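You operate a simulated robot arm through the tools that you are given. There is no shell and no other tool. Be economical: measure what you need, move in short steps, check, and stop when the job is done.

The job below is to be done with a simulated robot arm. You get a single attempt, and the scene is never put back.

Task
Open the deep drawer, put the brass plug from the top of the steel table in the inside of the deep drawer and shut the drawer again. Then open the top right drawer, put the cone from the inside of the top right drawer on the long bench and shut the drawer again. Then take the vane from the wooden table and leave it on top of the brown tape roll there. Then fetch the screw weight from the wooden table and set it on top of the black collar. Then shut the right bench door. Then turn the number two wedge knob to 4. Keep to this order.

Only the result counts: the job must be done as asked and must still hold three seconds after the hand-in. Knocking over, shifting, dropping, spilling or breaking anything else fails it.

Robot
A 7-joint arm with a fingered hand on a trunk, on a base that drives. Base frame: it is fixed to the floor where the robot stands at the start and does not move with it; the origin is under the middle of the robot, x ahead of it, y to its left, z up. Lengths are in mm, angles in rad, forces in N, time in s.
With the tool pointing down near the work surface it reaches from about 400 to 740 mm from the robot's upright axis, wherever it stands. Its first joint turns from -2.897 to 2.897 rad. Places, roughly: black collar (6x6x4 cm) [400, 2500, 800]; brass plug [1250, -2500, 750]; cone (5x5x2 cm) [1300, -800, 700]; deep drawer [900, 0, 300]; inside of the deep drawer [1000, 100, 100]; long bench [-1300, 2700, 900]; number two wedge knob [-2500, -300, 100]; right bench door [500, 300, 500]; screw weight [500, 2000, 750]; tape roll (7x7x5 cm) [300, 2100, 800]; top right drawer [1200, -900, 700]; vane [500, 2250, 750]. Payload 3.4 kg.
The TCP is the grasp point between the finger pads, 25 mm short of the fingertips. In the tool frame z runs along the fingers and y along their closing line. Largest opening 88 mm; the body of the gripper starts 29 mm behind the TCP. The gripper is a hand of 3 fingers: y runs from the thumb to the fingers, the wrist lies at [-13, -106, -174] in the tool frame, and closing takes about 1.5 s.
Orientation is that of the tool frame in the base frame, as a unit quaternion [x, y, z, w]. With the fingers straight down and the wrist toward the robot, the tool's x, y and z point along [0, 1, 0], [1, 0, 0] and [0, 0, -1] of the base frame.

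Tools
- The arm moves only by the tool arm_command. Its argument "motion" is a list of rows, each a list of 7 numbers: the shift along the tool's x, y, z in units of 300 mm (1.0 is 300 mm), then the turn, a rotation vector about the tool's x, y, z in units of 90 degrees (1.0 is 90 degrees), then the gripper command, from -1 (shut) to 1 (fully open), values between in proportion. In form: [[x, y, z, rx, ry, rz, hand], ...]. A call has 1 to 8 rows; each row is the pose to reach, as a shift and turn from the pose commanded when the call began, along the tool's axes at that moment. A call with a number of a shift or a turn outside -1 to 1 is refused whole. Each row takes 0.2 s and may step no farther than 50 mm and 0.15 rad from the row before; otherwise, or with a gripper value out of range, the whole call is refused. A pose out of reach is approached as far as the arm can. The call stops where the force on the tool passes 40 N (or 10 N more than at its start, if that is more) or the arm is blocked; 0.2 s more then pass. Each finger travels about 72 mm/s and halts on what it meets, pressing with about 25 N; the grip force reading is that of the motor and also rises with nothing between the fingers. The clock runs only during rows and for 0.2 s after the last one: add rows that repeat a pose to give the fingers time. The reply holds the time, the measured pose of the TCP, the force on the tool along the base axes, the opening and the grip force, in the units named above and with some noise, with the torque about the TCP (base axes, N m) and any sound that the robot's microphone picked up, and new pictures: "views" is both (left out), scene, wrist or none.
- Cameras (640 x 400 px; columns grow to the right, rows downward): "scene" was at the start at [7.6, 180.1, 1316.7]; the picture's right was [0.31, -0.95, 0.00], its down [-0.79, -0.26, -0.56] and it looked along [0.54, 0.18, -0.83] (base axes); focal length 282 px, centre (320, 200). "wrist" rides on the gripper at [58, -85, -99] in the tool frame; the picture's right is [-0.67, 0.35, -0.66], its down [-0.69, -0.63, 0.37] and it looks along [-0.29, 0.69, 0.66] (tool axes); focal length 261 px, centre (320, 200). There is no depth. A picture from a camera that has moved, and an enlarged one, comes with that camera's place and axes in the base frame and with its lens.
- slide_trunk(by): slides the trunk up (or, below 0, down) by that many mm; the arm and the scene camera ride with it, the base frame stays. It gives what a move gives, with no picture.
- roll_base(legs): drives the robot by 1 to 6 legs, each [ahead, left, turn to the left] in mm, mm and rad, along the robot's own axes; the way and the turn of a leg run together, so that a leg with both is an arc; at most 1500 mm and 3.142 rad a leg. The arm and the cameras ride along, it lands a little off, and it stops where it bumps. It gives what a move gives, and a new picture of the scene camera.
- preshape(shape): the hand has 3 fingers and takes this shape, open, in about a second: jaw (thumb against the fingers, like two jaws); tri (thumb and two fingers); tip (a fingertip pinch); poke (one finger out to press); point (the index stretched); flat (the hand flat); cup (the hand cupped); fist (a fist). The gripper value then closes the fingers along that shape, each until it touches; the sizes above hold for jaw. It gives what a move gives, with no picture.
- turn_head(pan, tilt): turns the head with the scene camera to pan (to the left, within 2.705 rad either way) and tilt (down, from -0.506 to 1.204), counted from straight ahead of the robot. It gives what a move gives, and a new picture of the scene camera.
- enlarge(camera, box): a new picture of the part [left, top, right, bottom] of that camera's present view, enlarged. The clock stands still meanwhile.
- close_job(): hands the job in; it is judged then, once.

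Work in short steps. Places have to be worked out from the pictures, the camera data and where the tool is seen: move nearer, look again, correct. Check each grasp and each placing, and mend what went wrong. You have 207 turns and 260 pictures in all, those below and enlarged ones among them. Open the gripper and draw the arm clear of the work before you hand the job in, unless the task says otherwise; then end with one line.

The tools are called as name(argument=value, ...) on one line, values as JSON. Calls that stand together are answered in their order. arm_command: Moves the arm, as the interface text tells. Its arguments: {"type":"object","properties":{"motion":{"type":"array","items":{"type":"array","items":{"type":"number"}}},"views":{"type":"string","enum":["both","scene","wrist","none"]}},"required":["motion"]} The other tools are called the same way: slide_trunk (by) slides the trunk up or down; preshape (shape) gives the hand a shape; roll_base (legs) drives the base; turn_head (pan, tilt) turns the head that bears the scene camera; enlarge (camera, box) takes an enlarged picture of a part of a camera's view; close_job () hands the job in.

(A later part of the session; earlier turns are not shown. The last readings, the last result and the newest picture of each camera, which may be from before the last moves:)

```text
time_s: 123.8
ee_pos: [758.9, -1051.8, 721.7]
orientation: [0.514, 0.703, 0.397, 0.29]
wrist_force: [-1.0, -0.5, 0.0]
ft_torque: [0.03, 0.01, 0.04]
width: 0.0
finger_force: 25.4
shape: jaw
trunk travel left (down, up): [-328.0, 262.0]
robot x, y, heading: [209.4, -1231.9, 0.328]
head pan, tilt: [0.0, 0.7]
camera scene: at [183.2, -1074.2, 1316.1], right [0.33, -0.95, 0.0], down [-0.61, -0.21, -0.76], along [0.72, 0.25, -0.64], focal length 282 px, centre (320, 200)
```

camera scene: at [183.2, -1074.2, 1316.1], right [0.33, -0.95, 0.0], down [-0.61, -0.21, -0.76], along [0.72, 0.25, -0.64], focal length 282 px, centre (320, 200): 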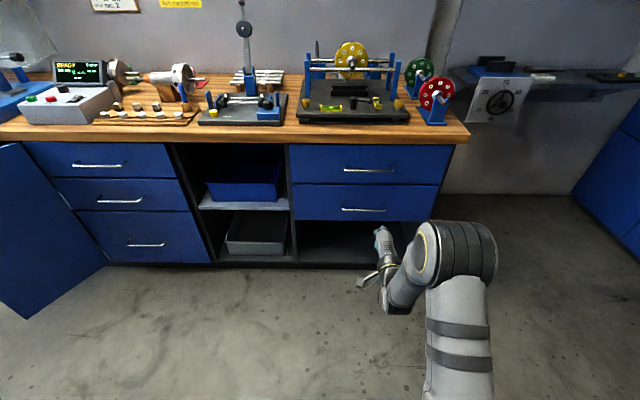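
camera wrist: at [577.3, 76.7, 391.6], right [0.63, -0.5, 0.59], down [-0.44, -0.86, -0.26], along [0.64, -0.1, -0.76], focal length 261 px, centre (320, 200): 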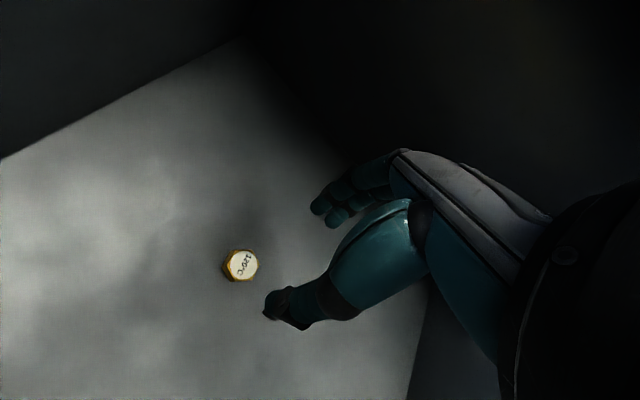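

Both views agree: top right handle at about [1078, −948, 720], straight ahead. I open the fingers, pitch a bit more level and drive nearer.

arm_command(motion=[[0, 0, 0, -0.06, 0, 0, 0], [0, 0, 0, -0.11, 0, 0, 0.3], [0, 0, 0, -0.11, 0, 0, 0.3], [0, 0, 0, -0.11, 0, 0, 0.3]], views="none")

roll_base(legs=[[265, 0, 0]])

arm_command(motion=[[0, 0, 0, 0, 0, 0, 0.3]], views="wrist")

```text
time_s: 124.8
ee_pos: [758.4, -1051.1, 722.5]
orientation: [0.486, 0.667, 0.457, 0.332]
wrist_force: [0.5, 0.2, 0.0]
ft_torque: [0.0, 0.01, -0.01]
width: 56.8
finger_force: 0.1
shape: jaw
trunk travel left (down, up): [-328.0, 262.0]
robot x, y, heading: [210.3, -1232.6, 0.329]
head pan, tilt: [0.0, 0.7]
```

```text
time_s: 126.7
ee_pos: [1012.4, -965.3, 722.1]
orientation: [0.487, 0.666, 0.456, 0.333]
wrist_force: [0.7, -0.2, 0.8]
ft_torque: [0.03, 0.03, 0.01]
width: 57.0
finger_force: 0.0
shape: jaw
trunk travel left (down, up): [-328.0, 262.0]
robot x, y, heading: [466.6, -1144.6, 0.328]
head pan, tilt: [0.0, 0.7]
camera scene: at [436.8, -987.2, 1316.2], right [0.32, -0.95, 0.0], down [-0.61, -0.21, -0.77], along [0.72, 0.25, -0.64], focal length 282 px, centre (320, 200)
```

scene: 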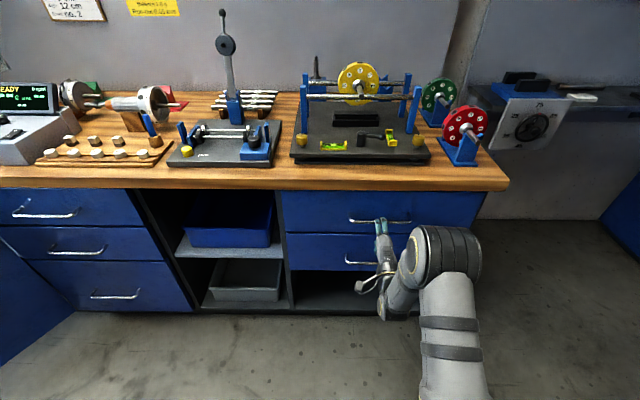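

```text
time_s: 127.1
ee_pos: [1012.9, -965.4, 723.2]
orientation: [0.487, 0.666, 0.456, 0.333]
wrist_force: [-0.2, 1.0, -0.3]
ft_torque: [0.0, 0.03, -0.02]
width: 56.7
finger_force: 0.1
shape: jaw
trunk travel left (down, up): [-328.0, 262.0]
robot x, y, heading: [462.3, -1145.1, 0.334]
head pan, tilt: [0.0, 0.7]
camera wrist: at [875.4, -947.3, 678.1], right [-0.26, -0.78, 0.56], down [0.31, -0.62, -0.72], along [0.91, -0.01, 0.41], focal length 261 px, centre (320, 200)
```

wrist: 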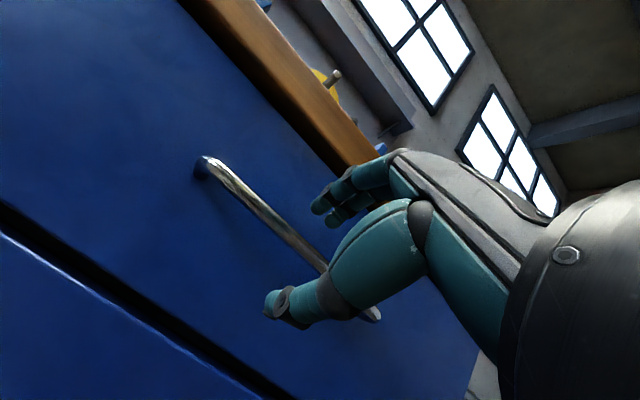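

The bar sits about 5 mm above the TCP, 60 mm ahead. I raise 5 mm, drive in and close.

slide_trunk(by=5)

roll_base(legs=[[61, 0, 0]])

arm_command(motion=[[0, 0, 0, 0, 0, 0, -0.4], [0, 0, 0, 0, 0, 0, -1], [0, 0, 0, 0, 0, 0, -1], [0, 0, 0, 0, 0, 0, -1], [0, 0, 0, 0, 0, 0, -1], [0, 0, 0, 0, 0, 0, -1]], views="wrist")

```text
time_s: 127.6
ee_pos: [1012.6, -965.9, 727.3]
orientation: [0.488, 0.666, 0.455, 0.333]
wrist_force: [-0.3, 0.0, 0.4]
ft_torque: [-0.01, -0.01, 0.0]
width: 56.8
finger_force: 0.0
shape: jaw
trunk travel left (down, up): [-333.0, 257.0]
robot x, y, heading: [467.5, -1144.9, 0.33]
head pan, tilt: [0.0, 0.7]
```

```text
time_s: 128.7
ee_pos: [1063.6, -947.5, 727.1]
orientation: [0.487, 0.665, 0.457, 0.333]
wrist_force: [-18.3, -6.1, 0.6]
ft_torque: [0.12, -0.4, 0.04]
width: 52.3
finger_force: 0.0
shape: jaw
trunk travel left (down, up): [-333.0, 257.0]
robot x, y, heading: [516.1, -1124.4, 0.328]
head pan, tilt: [0.0, 0.7]
stopped in leg 1: the force on the tool passed its limit at 52 N (the readings are from after the stop); the commanded pose is now the measured one
camera scene: at [489.1, -969.3, 1321.2], right [0.32, -0.95, 0.0], down [-0.61, -0.21, -0.77], along [0.72, 0.25, -0.64], focal length 282 px, centre (320, 200)
```

scene: 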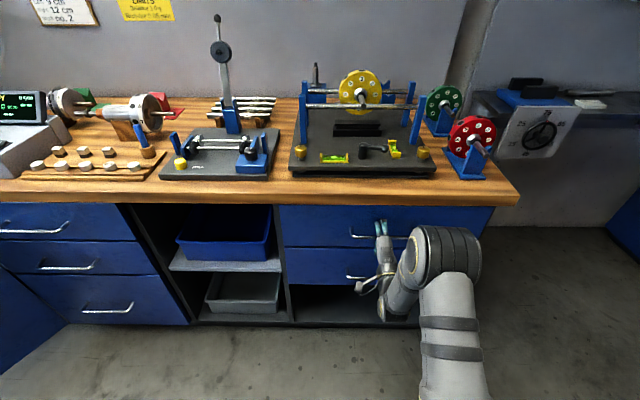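

```text
time_s: 130.1
ee_pos: [1066.9, -946.9, 724.3]
orientation: [0.489, 0.667, 0.454, 0.332]
wrist_force: [-1.8, -2.4, -23.4]
ft_torque: [-0.03, -0.09, 0.05]
width: 4.0
finger_force: 25.1
shape: jaw
trunk travel left (down, up): [-333.0, 257.0]
robot x, y, heading: [518.0, -1123.0, 0.329]
head pan, tilt: [0.0, 0.7]
camera wrist: at [928.8, -929.1, 681.1], right [-0.26, -0.78, 0.56], down [0.31, -0.62, -0.72], along [0.91, -0.01, 0.4], focal length 261 px, centre (320, 200)
```

wrist: 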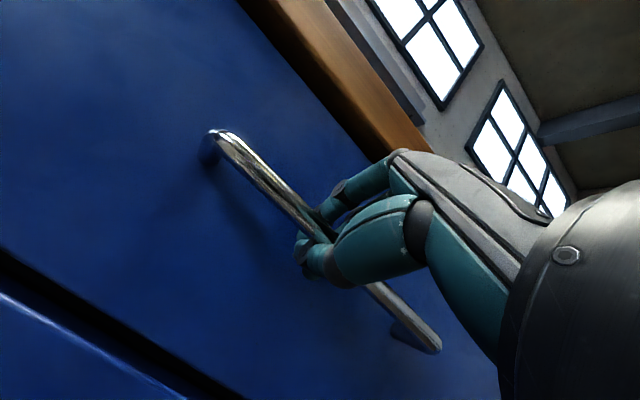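

Same caged grip as before. I pull the drawer out with the base.

roll_base(legs=[[-330, 0, 0]])

```text
time_s: 132.2
ee_pos: [755.7, -1051.5, 725.3]
orientation: [0.487, 0.667, 0.455, 0.333]
wrist_force: [-2.2, 9.0, -24.6]
ft_torque: [0.04, -0.13, -0.02]
width: 4.1
finger_force: 25.6
shape: jaw
trunk travel left (down, up): [-333.0, 257.0]
robot x, y, heading: [212.5, -1233.5, 0.332]
head pan, tilt: [0.0, 0.7]
camera scene: at [183.4, -1073.0, 1321.0], right [0.32, -0.95, 0.0], down [-0.61, -0.21, -0.76], along [0.72, 0.25, -0.65], focal length 282 px, centre (320, 200)
```

scene: 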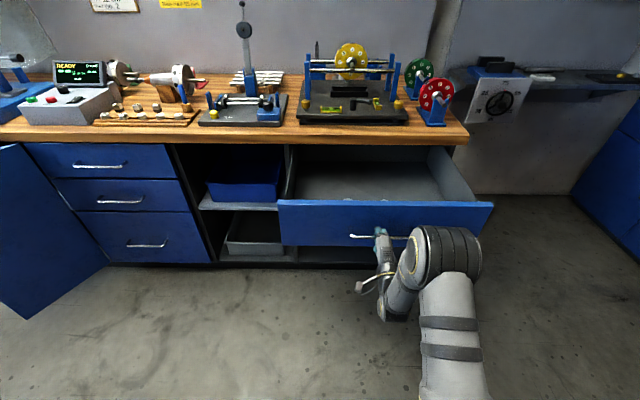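

The drawer is open 330 mm. I release, back off, and look inside from above.

arm_command(motion=[[0, 0, 0, 0, 0, 0, 0.3], [0, 0, 0, 0, 0, 0, 0.3], [0, 0, 0, 0, 0, 0, 0.3], [0, 0, 0, 0, 0, 0, 0.3], [0, 0, 0, 0, 0, 0, 0.3]], views="none")

roll_base(legs=[[-100, 0, 0]])

slide_trunk(by=250)

turn_head(pan=0.0, tilt=0.9)

```text
time_s: 133.4
ee_pos: [756.0, -1052.5, 726.9]
orientation: [0.486, 0.667, 0.457, 0.332]
wrist_force: [-0.3, 0.4, 0.0]
ft_torque: [0.02, -0.02, 0.0]
width: 57.2
finger_force: 0.1
shape: jaw
trunk travel left (down, up): [-333.0, 257.0]
robot x, y, heading: [209.1, -1229.8, 0.331]
head pan, tilt: [0.0, 0.7]
```

```text
time_s: 134.6
ee_pos: [661.8, -1085.8, 725.9]
orientation: [0.487, 0.666, 0.457, 0.333]
wrist_force: [0.0, 0.3, -0.5]
ft_torque: [-0.01, -0.02, -0.01]
width: 56.9
finger_force: 0.1
shape: jaw
trunk travel left (down, up): [-333.0, 257.0]
robot x, y, heading: [114.2, -1263.7, 0.332]
head pan, tilt: [0.0, 0.7]
camera scene: at [87.5, -1106.8, 1321.2], right [0.32, -0.95, 0.0], down [-0.61, -0.21, -0.76], along [0.72, 0.25, -0.64], focal length 282 px, centre (320, 200)
```

scene: 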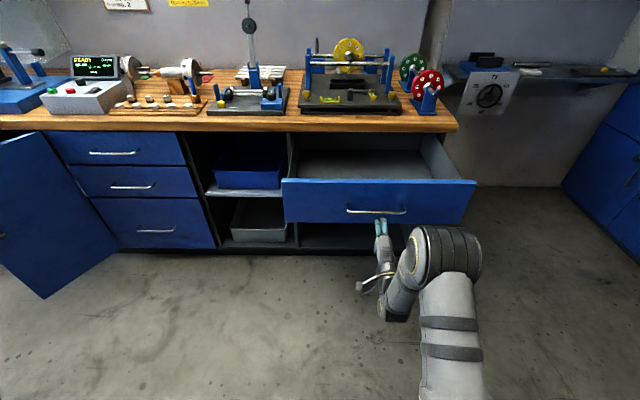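

```text
time_s: 137.2
ee_pos: [661.3, -1084.7, 977.1]
orientation: [0.487, 0.666, 0.456, 0.333]
wrist_force: [0.5, 0.1, 0.1]
ft_torque: [-0.01, 0.02, 0.01]
width: 57.1
finger_force: 0.1
shape: jaw
trunk travel left (down, up): [-583.0, 7.0]
robot x, y, heading: [115.5, -1261.5, 0.328]
head pan, tilt: [0.0, 0.7]
```

```text
time_s: 137.9
ee_pos: [661.4, -1084.4, 977.1]
orientation: [0.487, 0.667, 0.456, 0.333]
wrist_force: [0.8, 0.1, -0.2]
ft_torque: [-0.02, 0.0, 0.01]
width: 56.9
finger_force: 0.1
shape: jaw
trunk travel left (down, up): [-583.0, 7.0]
robot x, y, heading: [114.8, -1262.9, 0.325]
head pan, tilt: [0.0, 0.901]
camera scene: at [78.4, -1109.9, 1555.1], right [0.32, -0.95, 0.0], down [-0.74, -0.25, -0.62], along [0.59, 0.2, -0.78], focal length 282 px, centre (320, 200)
```

scene: 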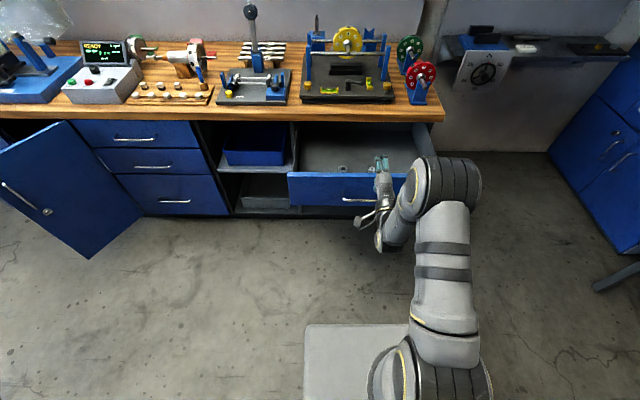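

I turn the hand down again and move in over the drawer for a closer look.

arm_command(motion=[[0, -0.01, -0.03, 0.095, 0, 0, 0.6], [0, -0.02, -0.06, 0.19, 0, 0, 0.6], [0, -0.03, -0.09, 0.285, 0, 0, 0.6], [0, -0.03, -0.12, 0.38, 0, 0, 0.6], [0, -0.03, -0.15, 0.475, 0, 0, 0.6], [0, -0.03, -0.18, 0.57, 0, 0, 0.6], [0, -0.03, -0.21, 0.665, 0, 0, 0.6], [0, -0.03, -0.24, 0.75, 0, 0, 0.6]], views="none")

roll_base(legs=[[260, -50, 0]])

enlarge(camera="scene", box=[260, 130, 500, 280])

arm_command(motion=[[0, 0, 0, 0, 0, 0, 0.6]], views="wrist")

```text
time_s: 139.7
ee_pos: [594.2, -1107.2, 995.0]
orientation: [0.59, 0.807, 0.008, 0.006]
wrist_force: [0.2, 0.1, 0.5]
ft_torque: [-0.01, -0.01, 0.03]
width: 70.4
finger_force: 0.1
shape: jaw
trunk travel left (down, up): [-583.0, 7.0]
robot x, y, heading: [113.4, -1264.4, 0.331]
head pan, tilt: [0.0, 0.901]
```

```text
time_s: 141.6
ee_pos: [852.7, -1068.9, 994.7]
orientation: [0.589, 0.808, 0.009, 0.005]
wrist_force: [-0.1, 0.0, -0.9]
ft_torque: [0.02, 0.04, -0.01]
width: 70.2
finger_force: 0.0
shape: jaw
trunk travel left (down, up): [-583.0, 7.0]
robot x, y, heading: [377.2, -1226.6, 0.33]
head pan, tilt: [0.0, 0.901]
camera scene: at [337.8, -1073.7, 1555.0], right [0.33, -0.95, 0.0], down [-0.74, -0.26, -0.62], along [0.59, 0.2, -0.78], focal length 282 px, centre (320, 200)
```

scene: 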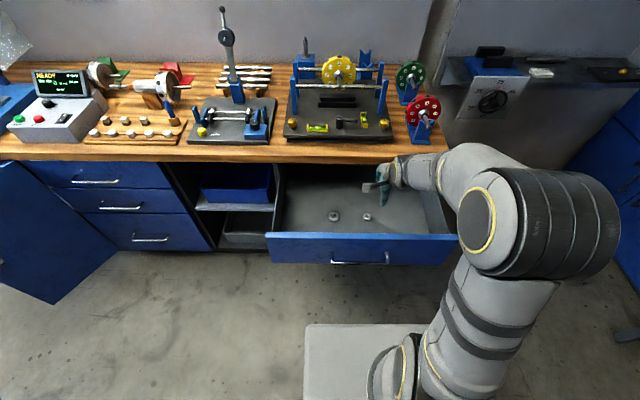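

```text
2.67 times, centred on (380, 205) of scene
camera zoom: at [337.8, -1073.7, 1555.0], right [0.33, -0.95, 0.0], down [-0.74, -0.26, -0.62], along [0.59, 0.2, -0.78], focal length 753 px, centre (160, 187)
```

zoom: 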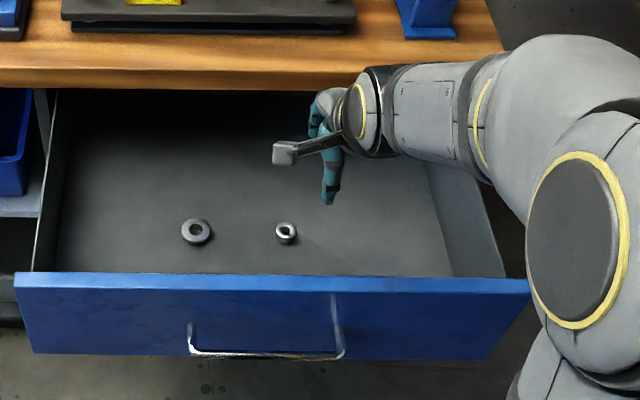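

```text
time_s: 142.0
ee_pos: [852.6, -1069.3, 993.9]
orientation: [0.589, 0.808, 0.009, 0.006]
wrist_force: [-0.5, -0.2, -0.4]
ft_torque: [-0.01, 0.0, -0.01]
width: 70.4
finger_force: 0.0
shape: jaw
trunk travel left (down, up): [-583.0, 7.0]
robot x, y, heading: [376.1, -1230.4, 0.327]
head pan, tilt: [0.0, 0.901]
camera wrist: at [749.8, -1040.7, 1091.0], right [0.52, -0.54, 0.66], down [-0.38, -0.84, -0.38], along [0.76, -0.05, -0.65], focal length 261 px, centre (320, 200)
```

wrist: 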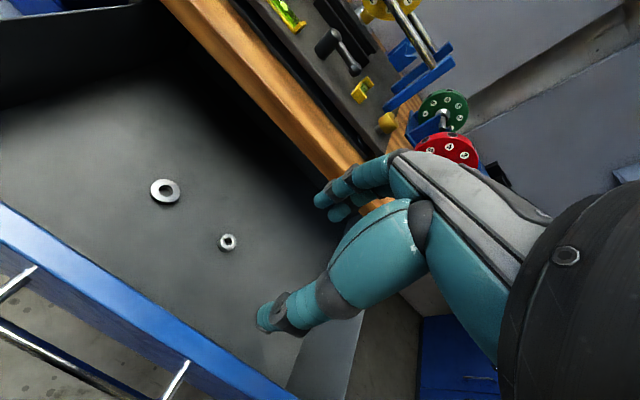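

Two ring-like parts lie inside; the left one (~5 cm) fits the cone's size. I enlarge to be sure.

enlarge(camera="wrist", box=[130, 150, 270, 270])

enlarge(camera="scene", box=[310, 195, 390, 245])

```text
3.33 times, centred on (200, 210) of wrist
camera zoom: at [749.8, -1040.7, 1091.0], right [0.52, -0.54, 0.66], down [-0.38, -0.84, -0.38], along [0.76, -0.05, -0.65], focal length 869 px, centre (720, 167)
```

zoom: 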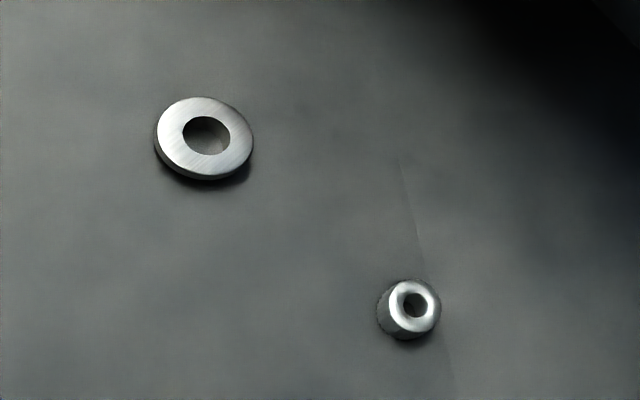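

```text
8.00 times, centred on (350, 220) of scene
camera zoom: at [337.1, -1073.8, 1555.0], right [0.33, -0.95, 0.0], down [-0.74, -0.26, -0.62], along [0.59, 0.2, -0.78], focal length 2258 px, centre (80, 40)
```

zoom: 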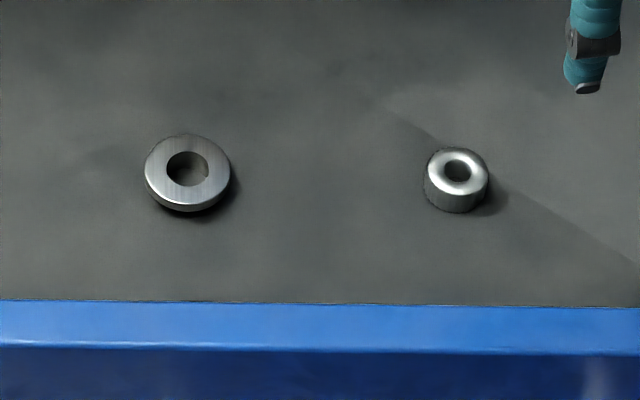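

The left part measures about 40×8 mm, the right about 29×22 mm — not decisive, and something may lie deeper inside. I lower the hand for a better look in.

arm_command(motion=[[0, 0, 0.15, 0, 0, 0, 0.6], [0, 0, 0.3, 0, 0, 0, 0.6], [0, 0, 0.42, 0, 0, 0, 0.6]], views="wrist")

enlarge(camera="wrist", box=[0, 0, 340, 260])

```text
time_s: 142.8
ee_pos: [856.2, -1068.5, 868.1]
orientation: [0.589, 0.808, 0.008, 0.006]
wrist_force: [0.2, 1.2, -0.6]
ft_torque: [0.0, 0.02, 0.0]
width: 70.3
finger_force: 0.0
shape: jaw
trunk travel left (down, up): [-583.0, 7.0]
robot x, y, heading: [375.4, -1228.6, 0.33]
head pan, tilt: [0.0, 0.901]
camera wrist: at [753.1, -1039.9, 965.0], right [0.52, -0.54, 0.66], down [-0.38, -0.84, -0.38], along [0.76, -0.05, -0.65], focal length 261 px, centre (320, 200)
```

wrist: 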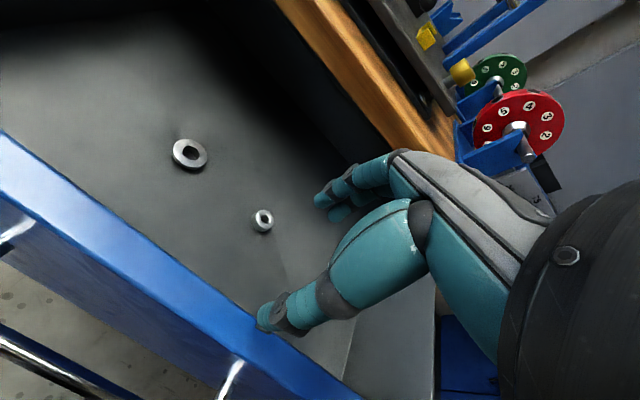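

```text
1.54 times, centred on (170, 130) of wrist
camera zoom: at [753.1, -1039.9, 965.0], right [0.52, -0.54, 0.66], down [-0.38, -0.84, -0.38], along [0.76, -0.05, -0.65], focal length 401 px, centre (551, 308)
```

zoom: 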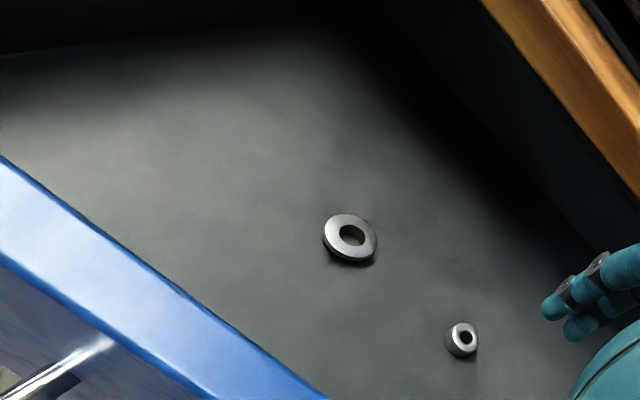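

No other items inside. I move left for a close view of the larger ring.

arm_command(motion=[[0.15, 0, 0, 0, 0, 0, 0.6], [0.3, 0, 0.05, 0, 0, 0, 0.6], [0.44, 0, 0.15, 0, 0, 0, 0.6], [0.44, 0, 0.23, 0, 0, 0, 0.6]], views="wrist")

enlarge(camera="wrist", box=[220, 100, 380, 260])

```text
refused: row 3 steps farther than a row can; nothing moved
```

```text
2.50 times, centred on (300, 180) of wrist
camera zoom: at [753.1, -1039.9, 965.0], right [0.52, -0.54, 0.66], down [-0.38, -0.84, -0.38], along [0.76, -0.05, -0.65], focal length 652 px, centre (370, 250)
```

zoom: 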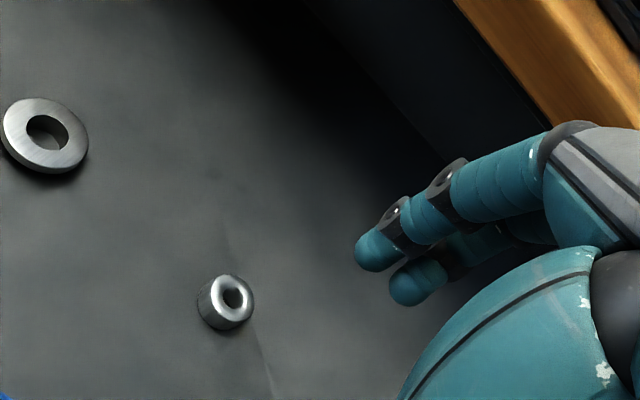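

The step was too long; I repeat it in smaller rows.

arm_command(motion=[[0.14, 0, 0, 0, 0, 0, 0.6], [0.28, 0, 0.05, 0, 0, 0, 0.6], [0.4, 0, 0.11, 0, 0, 0, 0.6], [0.44, 0, 0.22, 0, 0, 0, 0.6]], views="wrist")

enlarge(camera="wrist", box=[220, 100, 380, 260])

```text
time_s: 143.7
ee_pos: [826.7, -948.1, 833.8]
orientation: [0.59, 0.807, 0.024, 0.011]
wrist_force: [0.0, -1.2, 19.1]
ft_torque: [-0.4, 1.05, 0.06]
width: 72.8
finger_force: 0.1
shape: jaw
trunk travel left (down, up): [-583.0, 7.0]
robot x, y, heading: [376.6, -1230.6, 0.33]
head pan, tilt: [0.0, 0.901]
stopped in row 4: the force on the tool passed its limit at 63 N (the readings are from after the stop); the commanded pose is now the measured one
camera wrist: at [721.0, -921.0, 928.8], right [0.5, -0.55, 0.67], down [-0.37, -0.84, -0.4], along [0.78, -0.05, -0.63], focal length 261 px, centre (320, 200)
```

wrist: 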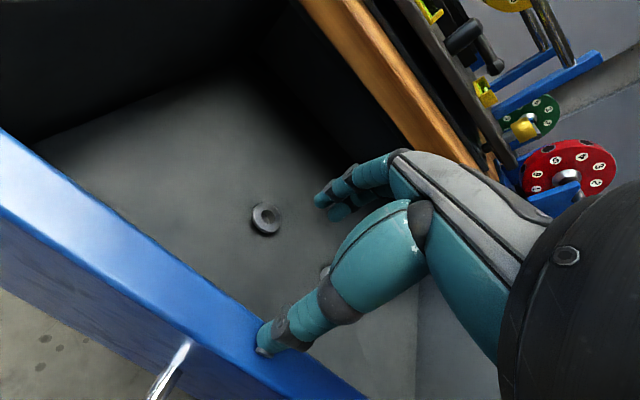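

```text
2.50 times, centred on (300, 180) of wrist
camera zoom: at [721.0, -921.0, 928.8], right [0.5, -0.55, 0.67], down [-0.37, -0.84, -0.4], along [0.78, -0.05, -0.63], focal length 652 px, centre (370, 250)
```

zoom: 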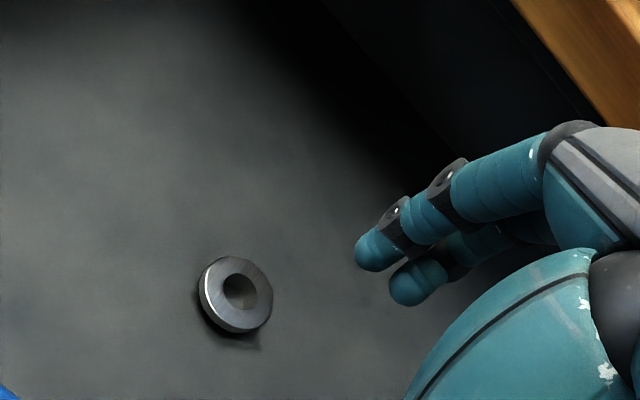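

The thumb touched the drawer front's top edge (nothing moved visibly). I rise, go forward over the drawer and descend inside for a close view.

arm_command(motion=[[0, 0, -0.08, 0.02, 0, 0, 0.3], [0, 0.13, -0.08, 0.02, 0, 0, 0.3], [0, 0.25, -0.08, 0.02, 0, 0, 0.3], [0, 0.25, 0.07, 0.02, 0, 0, 0.3], [0, 0.25, 0.22, 0.02, 0, 0, 0.3]], views="wrist")

enlarge(camera="wrist", box=[200, 200, 400, 370])

```text
time_s: 144.9
ee_pos: [899.3, -923.7, 769.1]
orientation: [0.59, 0.807, 0.007, 0.001]
wrist_force: [0.0, 0.0, -0.5]
ft_torque: [0.02, -0.02, 0.0]
width: 57.3
finger_force: 0.0
shape: jaw
trunk travel left (down, up): [-583.0, 7.0]
robot x, y, heading: [371.4, -1223.4, 0.328]
head pan, tilt: [0.0, 0.901]
camera wrist: at [797.4, -895.7, 866.2], right [0.53, -0.54, 0.66], down [-0.39, -0.84, -0.38], along [0.76, -0.05, -0.65], focal length 261 px, centre (320, 200)
```

wrist: 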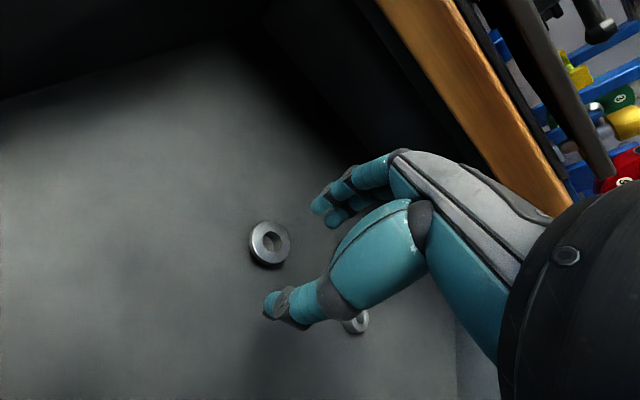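

```text
2.35 times, centred on (300, 285) of wrist
camera zoom: at [797.4, -895.7, 866.2], right [0.53, -0.54, 0.66], down [-0.39, -0.84, -0.38], along [0.76, -0.05, -0.65], focal length 613 px, centre (367, 0)
```

zoom: 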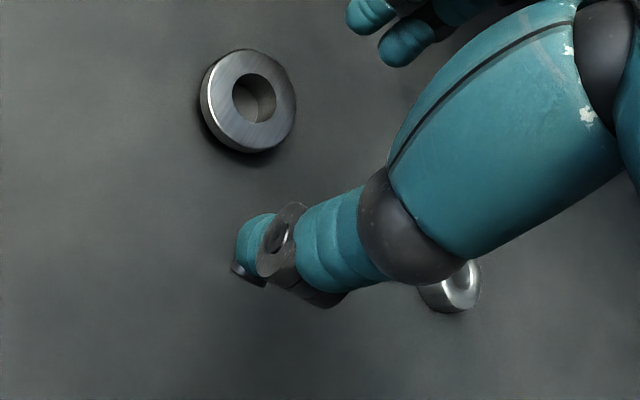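

I move right and a bit lower to view the smaller part closely as well.

arm_command(motion=[[-0.15, 0, 0.05, 0, 0, 0, 0.3], [-0.3, 0, 0.1, 0, 0, 0, 0.3], [-0.42, 0, 0.13, 0, 0, 0, 0.3]], views="wrist")

enlarge(camera="wrist", box=[140, 140, 340, 340])

```text
time_s: 145.7
ee_pos: [938.3, -1043.2, 730.3]
orientation: [0.589, 0.808, 0.007, 0.002]
wrist_force: [0.1, 0.1, -0.4]
ft_torque: [0.04, 0.01, 0.02]
width: 57.8
finger_force: 0.0
shape: jaw
trunk travel left (down, up): [-583.0, 7.0]
robot x, y, heading: [376.5, -1228.1, 0.334]
head pan, tilt: [0.0, 0.901]
camera wrist: at [836.1, -1015.0, 827.4], right [0.53, -0.54, 0.66], down [-0.39, -0.84, -0.38], along [0.76, -0.05, -0.65], focal length 261 px, centre (320, 200)
```

wrist: 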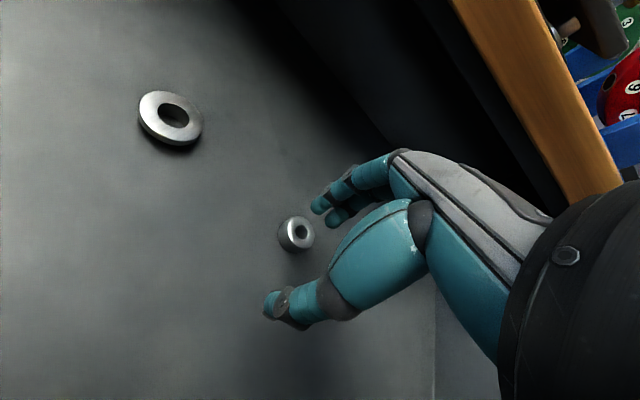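

```text
2.00 times, centred on (240, 240) of wrist
camera zoom: at [836.1, -1015.0, 827.4], right [0.53, -0.54, 0.66], down [-0.39, -0.84, -0.38], along [0.76, -0.05, -0.65], focal length 521 px, centre (480, 120)
```

zoom: 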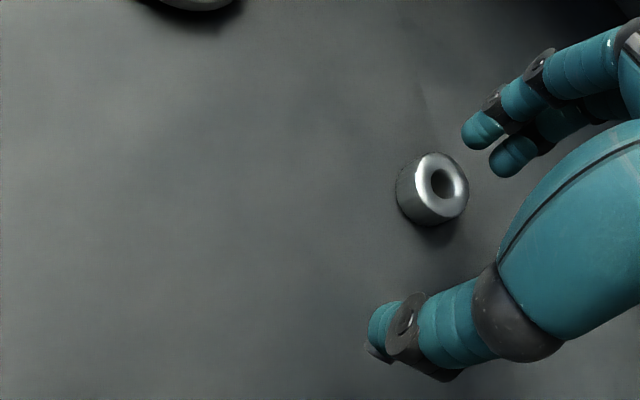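

enlarge(camera="wrist", box=[120, 70, 220, 170])

enlarge(camera="wrist", box=[260, 200, 340, 270])

```text
4.00 times, centred on (170, 120) of wrist
camera zoom: at [836.1, -1015.0, 827.4], right [0.53, -0.54, 0.66], down [-0.39, -0.84, -0.38], along [0.76, -0.05, -0.65], focal length 1043 px, centre (920, 520)
```

zoom: 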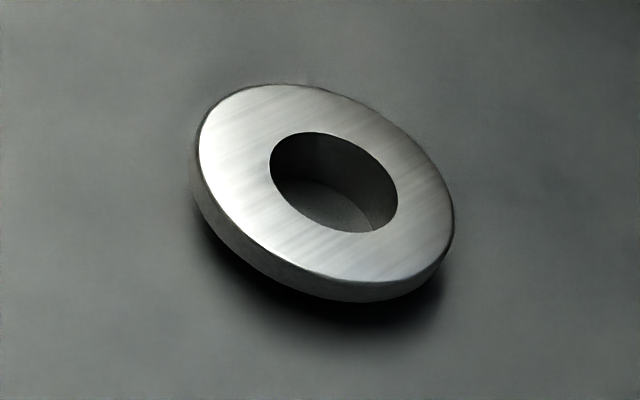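

```text
5.71 times, centred on (300, 235) of wrist
camera zoom: at [836.1, -1015.0, 827.4], right [0.53, -0.54, 0.66], down [-0.39, -0.84, -0.38], along [0.76, -0.05, -0.65], focal length 1489 px, centre (434, 0)
```

zoom: 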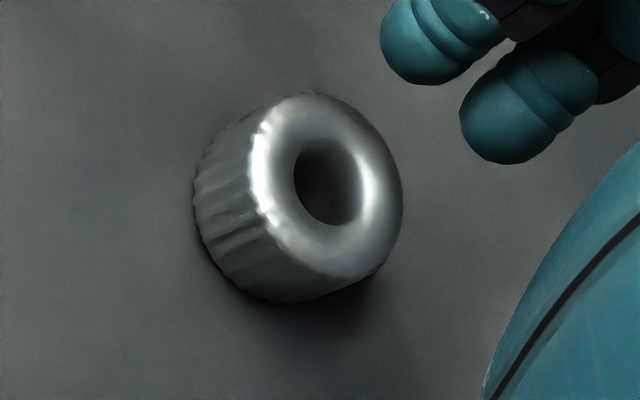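

The left part is clearly a ring-holed cone standing on its narrow end (the right one is a knurled nut). It sits at about [945, −918], top z≈660; I move above it with the hand open.

arm_command(motion=[[0.1, 0.04, -0.04, 0, 0, 0, 0.8], [0.22, 0.08, -0.05, 0, 0, 0, 0.8], [0.32, 0.12, -0.05, 0, 0, 0, 0.8], [0.387, 0.155, -0.03, 0, 0, 0, 0.8]], views="both")

```text
time_s: 146.7
ee_pos: [946.1, -919.5, 739.8]
orientation: [0.59, 0.807, 0.007, 0.001]
wrist_force: [0.2, 0.0, -0.4]
ft_torque: [0.0, 0.01, -0.01]
width: 79.2
finger_force: 0.0
shape: jaw
trunk travel left (down, up): [-583.0, 7.0]
robot x, y, heading: [375.0, -1229.2, 0.332]
head pan, tilt: [0.0, 0.901]
camera scene: at [337.2, -1073.5, 1555.0], right [0.33, -0.95, 0.0], down [-0.74, -0.26, -0.62], along [0.59, 0.2, -0.78], focal length 282 px, centre (320, 200)
camera wrist: at [844.5, -889.8, 837.2], right [0.53, -0.54, 0.66], down [-0.39, -0.84, -0.38], along [0.76, -0.05, -0.65], focal length 261 px, centre (320, 200)
```

scene: 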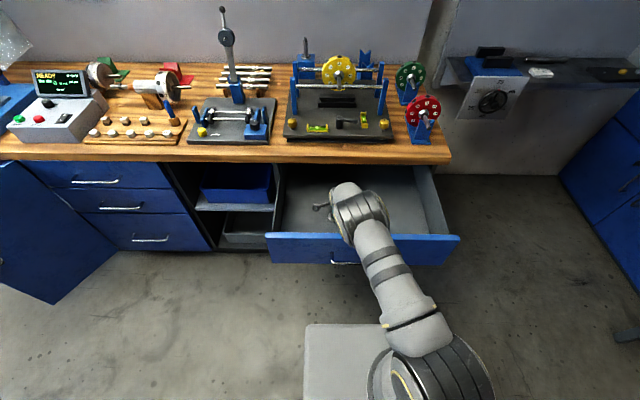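
wrist: 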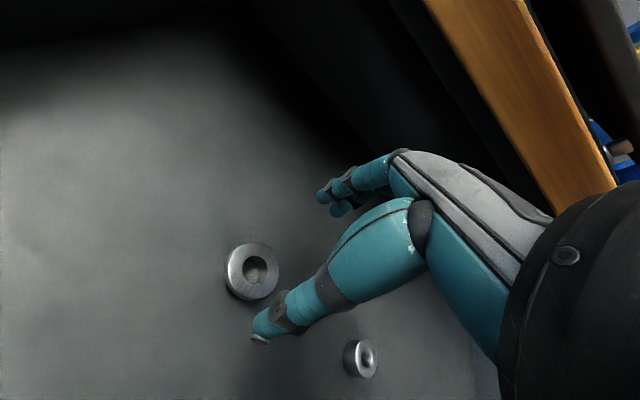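

Aligned within 4 mm. I lower to grasp height.

arm_command(motion=[[0.012, 0, 0.1, 0, 0, 0, 0.8], [0.012, 0, 0.18, 0, 0, 0, 0.8]], views="wrist")

```text
time_s: 147.3
ee_pos: [946.8, -915.2, 685.7]
orientation: [0.59, 0.807, 0.007, 0.003]
wrist_force: [-1.0, -0.2, 0.4]
ft_torque: [-0.01, -0.02, 0.01]
width: 79.0
finger_force: 0.1
shape: jaw
trunk travel left (down, up): [-583.0, 7.0]
robot x, y, heading: [374.2, -1229.3, 0.334]
head pan, tilt: [0.0, 0.901]
camera wrist: at [844.8, -887.0, 782.6], right [0.53, -0.54, 0.66], down [-0.39, -0.84, -0.38], along [0.76, -0.05, -0.65], focal length 261 px, centre (320, 200)
```

wrist: 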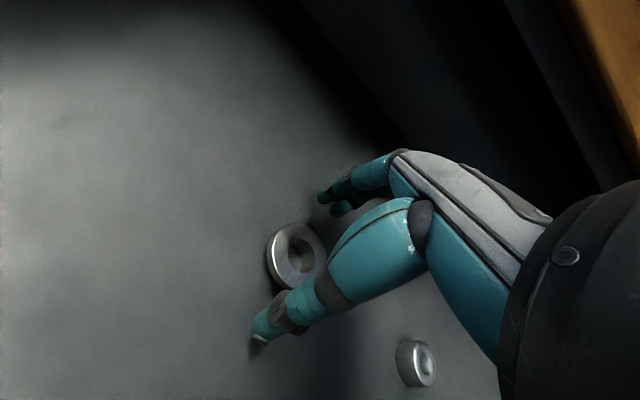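

Well centred. I lower 15 mm more and close on the rim.

arm_command(motion=[[0, 0, 0.03, 0, 0, 0, 0.6], [0, 0, 0.05, 0, 0, 0, 0.3], [0, 0, 0.05, 0, 0, 0, -0.2], [0, 0, 0.05, 0, 0, 0, -1], [0, 0, 0.05, 0, 0, 0, -1], [0, 0, 0.05, 0, 0, 0, -1]], views="wrist")

```text
time_s: 148.7
ee_pos: [946.4, -914.6, 672.5]
orientation: [0.59, 0.807, 0.011, 0.002]
wrist_force: [0.2, 0.5, 19.1]
ft_torque: [0.04, 0.37, -0.05]
width: 33.3
finger_force: 24.7
shape: jaw
trunk travel left (down, up): [-583.0, 7.0]
robot x, y, heading: [375.3, -1229.7, 0.328]
head pan, tilt: [0.0, 0.901]
camera wrist: at [844.0, -886.7, 770.1], right [0.53, -0.54, 0.66], down [-0.39, -0.84, -0.38], along [0.76, -0.05, -0.65], focal length 261 px, centre (320, 200)
```

wrist: 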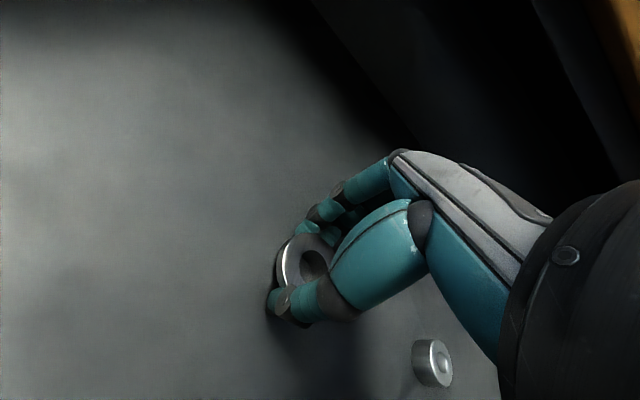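

The fingers closed at 33 mm under the rim. I lift and verify.

arm_command(motion=[[0, 0, -0.05, 0, 0, 0, -1], [0, 0, -0.15, 0, 0, 0, -1], [0, 0, -0.3, 0, 0, 0, -1], [0, 0, -0.45, 0, 0, 0, -1], [0, 0, -0.6, 0, 0, 0, -1]], views="wrist")

```text
time_s: 149.9
ee_pos: [945.1, -916.8, 850.9]
orientation: [0.59, 0.808, 0.008, 0.003]
wrist_force: [-0.8, 0.8, -0.5]
ft_torque: [0.01, -0.05, -0.02]
width: 32.2
finger_force: 25.2
shape: jaw
trunk travel left (down, up): [-583.0, 7.0]
robot x, y, heading: [371.7, -1227.9, 0.335]
head pan, tilt: [0.0, 0.901]
camera wrist: at [843.2, -888.2, 949.2], right [0.53, -0.54, 0.66], down [-0.39, -0.84, -0.38], along [0.76, -0.05, -0.65], focal length 261 px, centre (320, 200)
```

wrist: 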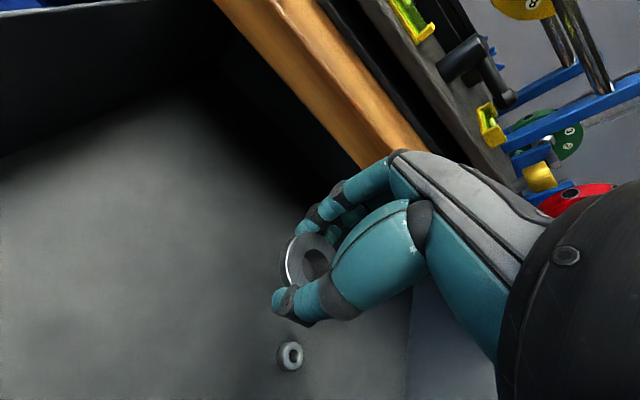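

The cone is held. I raise it and drive out to the long bench, stopping short to look.

arm_command(motion=[[0, -0.1, -0.12, 0, 0, 0, -1], [0, -0.2, -0.24, 0, 0, 0, -1], [0, -0.25, -0.38, 0, 0, 0, -1], [0, -0.25, -0.54, 0, 0, 0, -1]], views="none")

roll_base(legs=[[-500, 0, 0], [0, 0, 1.566], [1391, -69, 0], [1391, -69, 0]])

turn_head(pan=0.0, tilt=0.5)

```text
time_s: 150.9
ee_pos: [871.7, -941.9, 1011.4]
orientation: [0.59, 0.807, 0.007, 0.002]
wrist_force: [0.0, 0.1, -0.9]
ft_torque: [0.0, 0.03, -0.01]
width: 32.0
finger_force: 25.1
shape: jaw
trunk travel left (down, up): [-583.0, 7.0]
robot x, y, heading: [373.6, -1227.9, 0.336]
head pan, tilt: [0.0, 0.901]
```

```text
time_s: 170.7
ee_pos: [-1157.1, 1774.7, 1011.7]
orientation: [-0.155, 0.988, 0.007, -0.005]
wrist_force: [0.4, -0.5, -1.4]
ft_torque: [0.02, -0.01, -0.01]
width: 31.8
finger_force: 24.8
shape: jaw
trunk travel left (down, up): [-583.0, 7.0]
robot x, y, heading: [-869.6, 1273.9, 1.908]
head pan, tilt: [0.0, 0.901]
camera scene: at [-1023.3, 1238.9, 1555.0], right [0.94, 0.33, 0.0], down [0.26, -0.74, -0.62], along [-0.2, 0.59, -0.78], focal length 282 px, centre (320, 200)
```

scene: 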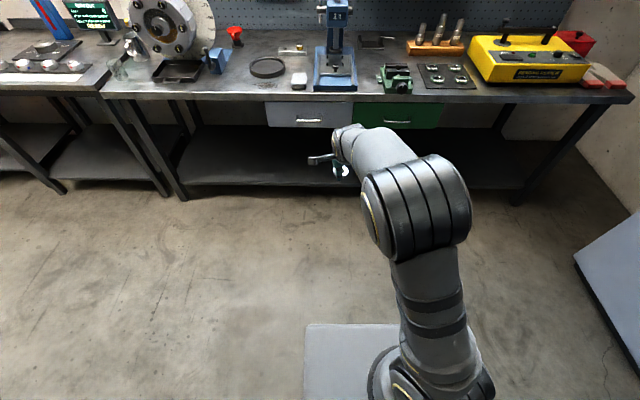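

```text
time_s: 171.6
ee_pos: [-1157.7, 1774.2, 1011.9]
orientation: [-0.154, 0.988, 0.006, -0.004]
wrist_force: [-0.4, 0.0, -1.5]
ft_torque: [0.0, 0.03, 0.02]
width: 31.6
finger_force: 24.3
shape: jaw
trunk travel left (down, up): [-583.0, 7.0]
robot x, y, heading: [-864.6, 1277.2, 1.906]
head pan, tilt: [0.0, 0.499]
camera scene: at [-1028.3, 1253.4, 1588.8], right [0.94, 0.33, 0.0], down [0.16, -0.45, -0.88], along [-0.29, 0.83, -0.48], focal length 282 px, centre (320, 200)
```

scene: 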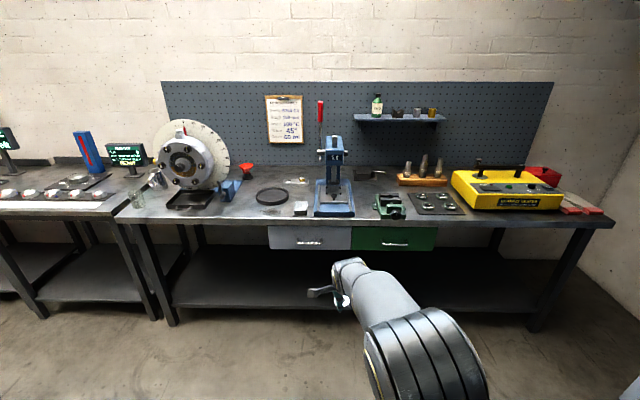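

The long bench (pegboard one) has free room left of the black ring. I shift left and advance most of the way.

roll_base(legs=[[0, 469, -0.012], [560, 0, 0]])

turn_head(pan=0.0, tilt=0.9)

arm_command(motion=[[0, 0, 0, 0, 0, 0, -1]], views="wrist")

```text
time_s: 177.2
ee_pos: [-1781.4, 2157.3, 1009.6]
orientation: [-0.151, 0.988, 0.006, -0.005]
wrist_force: [-0.1, 0.7, -0.5]
ft_torque: [0.01, 0.0, 0.03]
width: 31.9
finger_force: 25.4
shape: jaw
trunk travel left (down, up): [-583.0, 7.0]
robot x, y, heading: [-1492.6, 1658.4, 1.893]
head pan, tilt: [0.0, 0.499]
camera scene: at [-1656.4, 1636.3, 1588.9], right [0.95, 0.32, 0.0], down [0.15, -0.45, -0.88], along [-0.28, 0.83, -0.48], focal length 282 px, centre (320, 200)
```

scene: 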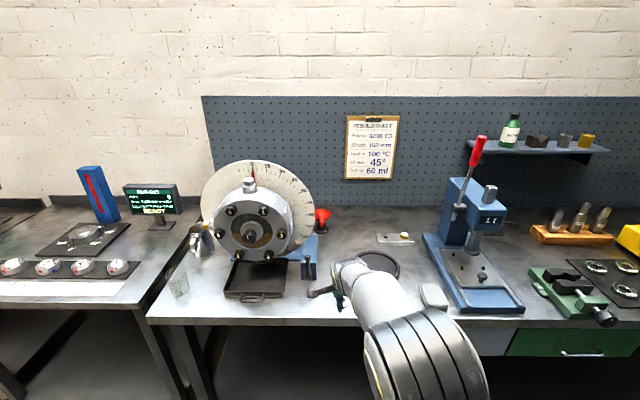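

```text
time_s: 178.1
ee_pos: [-1779.6, 2156.1, 1011.9]
orientation: [-0.151, 0.988, 0.007, -0.004]
wrist_force: [-0.5, -0.6, -1.5]
ft_torque: [-0.01, 0.02, 0.0]
width: 31.9
finger_force: 25.4
shape: jaw
trunk travel left (down, up): [-583.0, 7.0]
robot x, y, heading: [-1495.2, 1660.1, 1.898]
head pan, tilt: [0.0, 0.901]
camera scene: at [-1651.3, 1621.2, 1555.1], right [0.95, 0.32, 0.0], down [0.25, -0.74, -0.62], along [-0.2, 0.59, -0.78], focal length 282 px, centre (320, 200)
```

scene: 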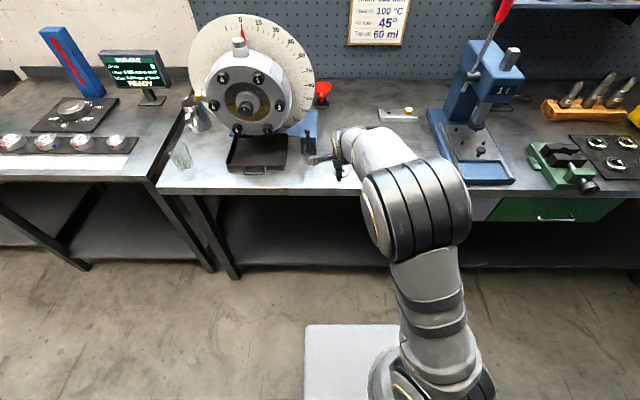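

```text
time_s: 178.5
ee_pos: [-1780.1, 2156.9, 1010.6]
orientation: [-0.15, 0.989, 0.006, -0.003]
wrist_force: [-0.4, 0.4, -0.2]
ft_torque: [0.03, 0.0, -0.02]
width: 31.8
finger_force: 24.7
shape: jaw
trunk travel left (down, up): [-583.0, 7.0]
robot x, y, heading: [-1495.0, 1655.1, 1.893]
head pan, tilt: [0.0, 0.901]
camera wrist: at [-1811.5, 2057.9, 1109.4], right [0.54, 0.53, 0.66], down [0.84, -0.39, -0.38], along [0.06, 0.76, -0.65], focal length 261 px, centre (320, 200)
```

wrist: 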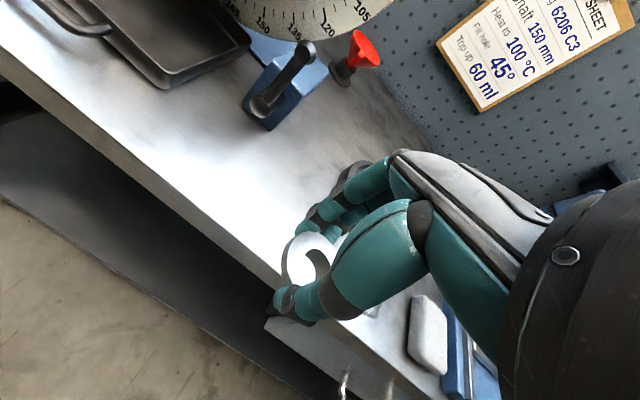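

The bench front edge is about 25 mm ahead of the cone. I advance 105 mm and 20 mm right, to the clear patch.

roll_base(legs=[[110, -20, 0]])

arm_command(motion=[[0, 0, 0.12, 0, 0, 0, -1], [0, 0, 0.24, 0, 0, 0, -1]], views="wrist")

```text
time_s: 179.7
ee_pos: [-1795.5, 2269.5, 1010.8]
orientation: [-0.15, 0.989, 0.005, -0.004]
wrist_force: [-0.5, 0.4, -1.6]
ft_torque: [0.02, 0.0, -0.01]
width: 31.9
finger_force: 24.6
shape: jaw
trunk travel left (down, up): [-583.0, 7.0]
robot x, y, heading: [-1509.9, 1766.5, 1.901]
head pan, tilt: [0.0, 0.901]
camera scene: at [-1667.4, 1733.1, 1555.0], right [0.95, 0.32, 0.0], down [0.25, -0.74, -0.62], along [-0.2, 0.59, -0.78], focal length 282 px, centre (320, 200)
```

scene: 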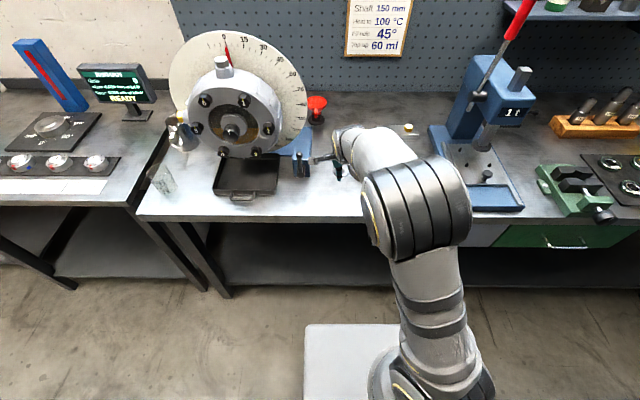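

```text
time_s: 180.3
ee_pos: [-1796.3, 2268.0, 939.6]
orientation: [-0.15, 0.989, 0.005, -0.004]
wrist_force: [-1.1, -0.1, -1.2]
ft_torque: [-0.02, 0.0, 0.01]
width: 31.8
finger_force: 24.9
shape: jaw
trunk travel left (down, up): [-583.0, 7.0]
robot x, y, heading: [-1514.6, 1765.0, 1.899]
head pan, tilt: [0.0, 0.901]
camera wrist: at [-1828.0, 2169.5, 1037.2], right [0.54, 0.53, 0.66], down [0.84, -0.39, -0.38], along [0.06, 0.75, -0.65], focal length 261 px, centre (320, 200)
```

wrist: 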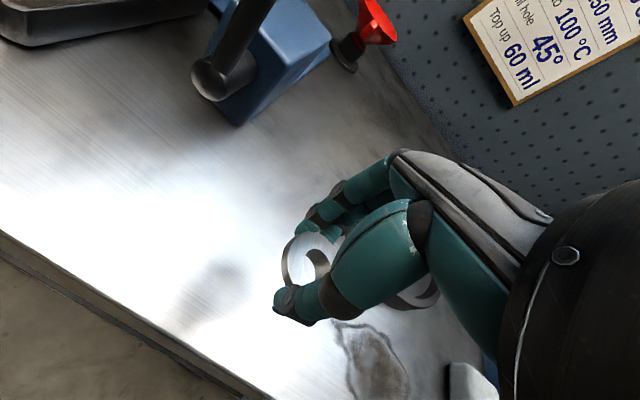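

Clear surface beneath. I lower toward the table, creeping until contact.

arm_command(motion=[[0, 0, 0.06, 0, 0, 0, -1], [0, 0, 0.12, 0, 0, 0, -1], [0, 0, 0.15, 0, 0, 0, -1], [0, 0, 0.18, 0, 0, 0, -1], [0, 0, 0.2, 0, 0, 0, -1], [0, 0, 0.22, 0, 0, 0, -1], [0, 0, 0.24, 0, 0, 0, -1]], views="wrist")

```text
time_s: 181.6
ee_pos: [-1801.7, 2269.8, 886.4]
orientation: [-0.152, 0.988, 0.015, -0.009]
wrist_force: [-0.5, -2.6, 21.3]
ft_torque: [-0.86, -0.26, -0.07]
width: 31.4
finger_force: 25.3
shape: jaw
trunk travel left (down, up): [-583.0, 7.0]
robot x, y, heading: [-1513.1, 1767.3, 1.895]
head pan, tilt: [0.0, 0.901]
stopped in row 6: the force on the tool passed its limit at 47 N (the readings are from after the stop); the commanded pose is now the measured one
camera wrist: at [-1830.4, 2170.7, 982.3], right [0.55, 0.51, 0.66], down [0.83, -0.38, -0.4], along [0.05, 0.77, -0.64], focal length 261 px, centre (320, 200)
```

wrist: 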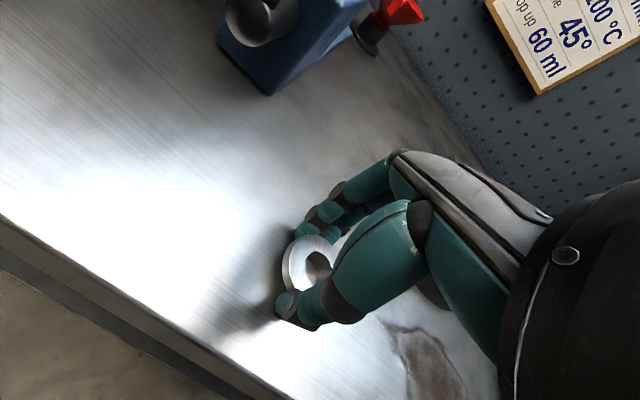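

Contact. I ease up slightly and open.

arm_command(motion=[[0, 0, -0.008, 0, 0, 0, -0.5], [0, 0, -0.012, 0, 0, 0, 0], [0, 0, -0.016, 0, 0, 0, 0.4], [0, 0, -0.018, 0, 0, 0, 0.6], [0, 0, -0.018, 0, 0, 0, 0.7], [0, 0, -0.018, 0, 0, 0, 0.7]], views="wrist")

```text
time_s: 183.0
ee_pos: [-1799.6, 2270.8, 888.0]
orientation: [-0.152, 0.988, 0.012, -0.007]
wrist_force: [1.1, -0.6, -1.3]
ft_torque: [0.0, 0.0, -0.02]
width: 74.6
finger_force: 0.0
shape: jaw
trunk travel left (down, up): [-583.0, 7.0]
robot x, y, heading: [-1510.0, 1766.9, 1.898]
head pan, tilt: [0.0, 0.901]
camera wrist: at [-1830.3, 2171.6, 984.6], right [0.55, 0.52, 0.66], down [0.84, -0.39, -0.39], along [0.05, 0.76, -0.64], focal length 261 px, centre (320, 200)
```

wrist: 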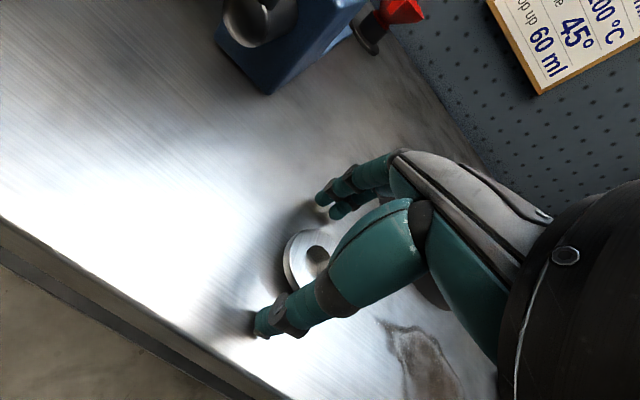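

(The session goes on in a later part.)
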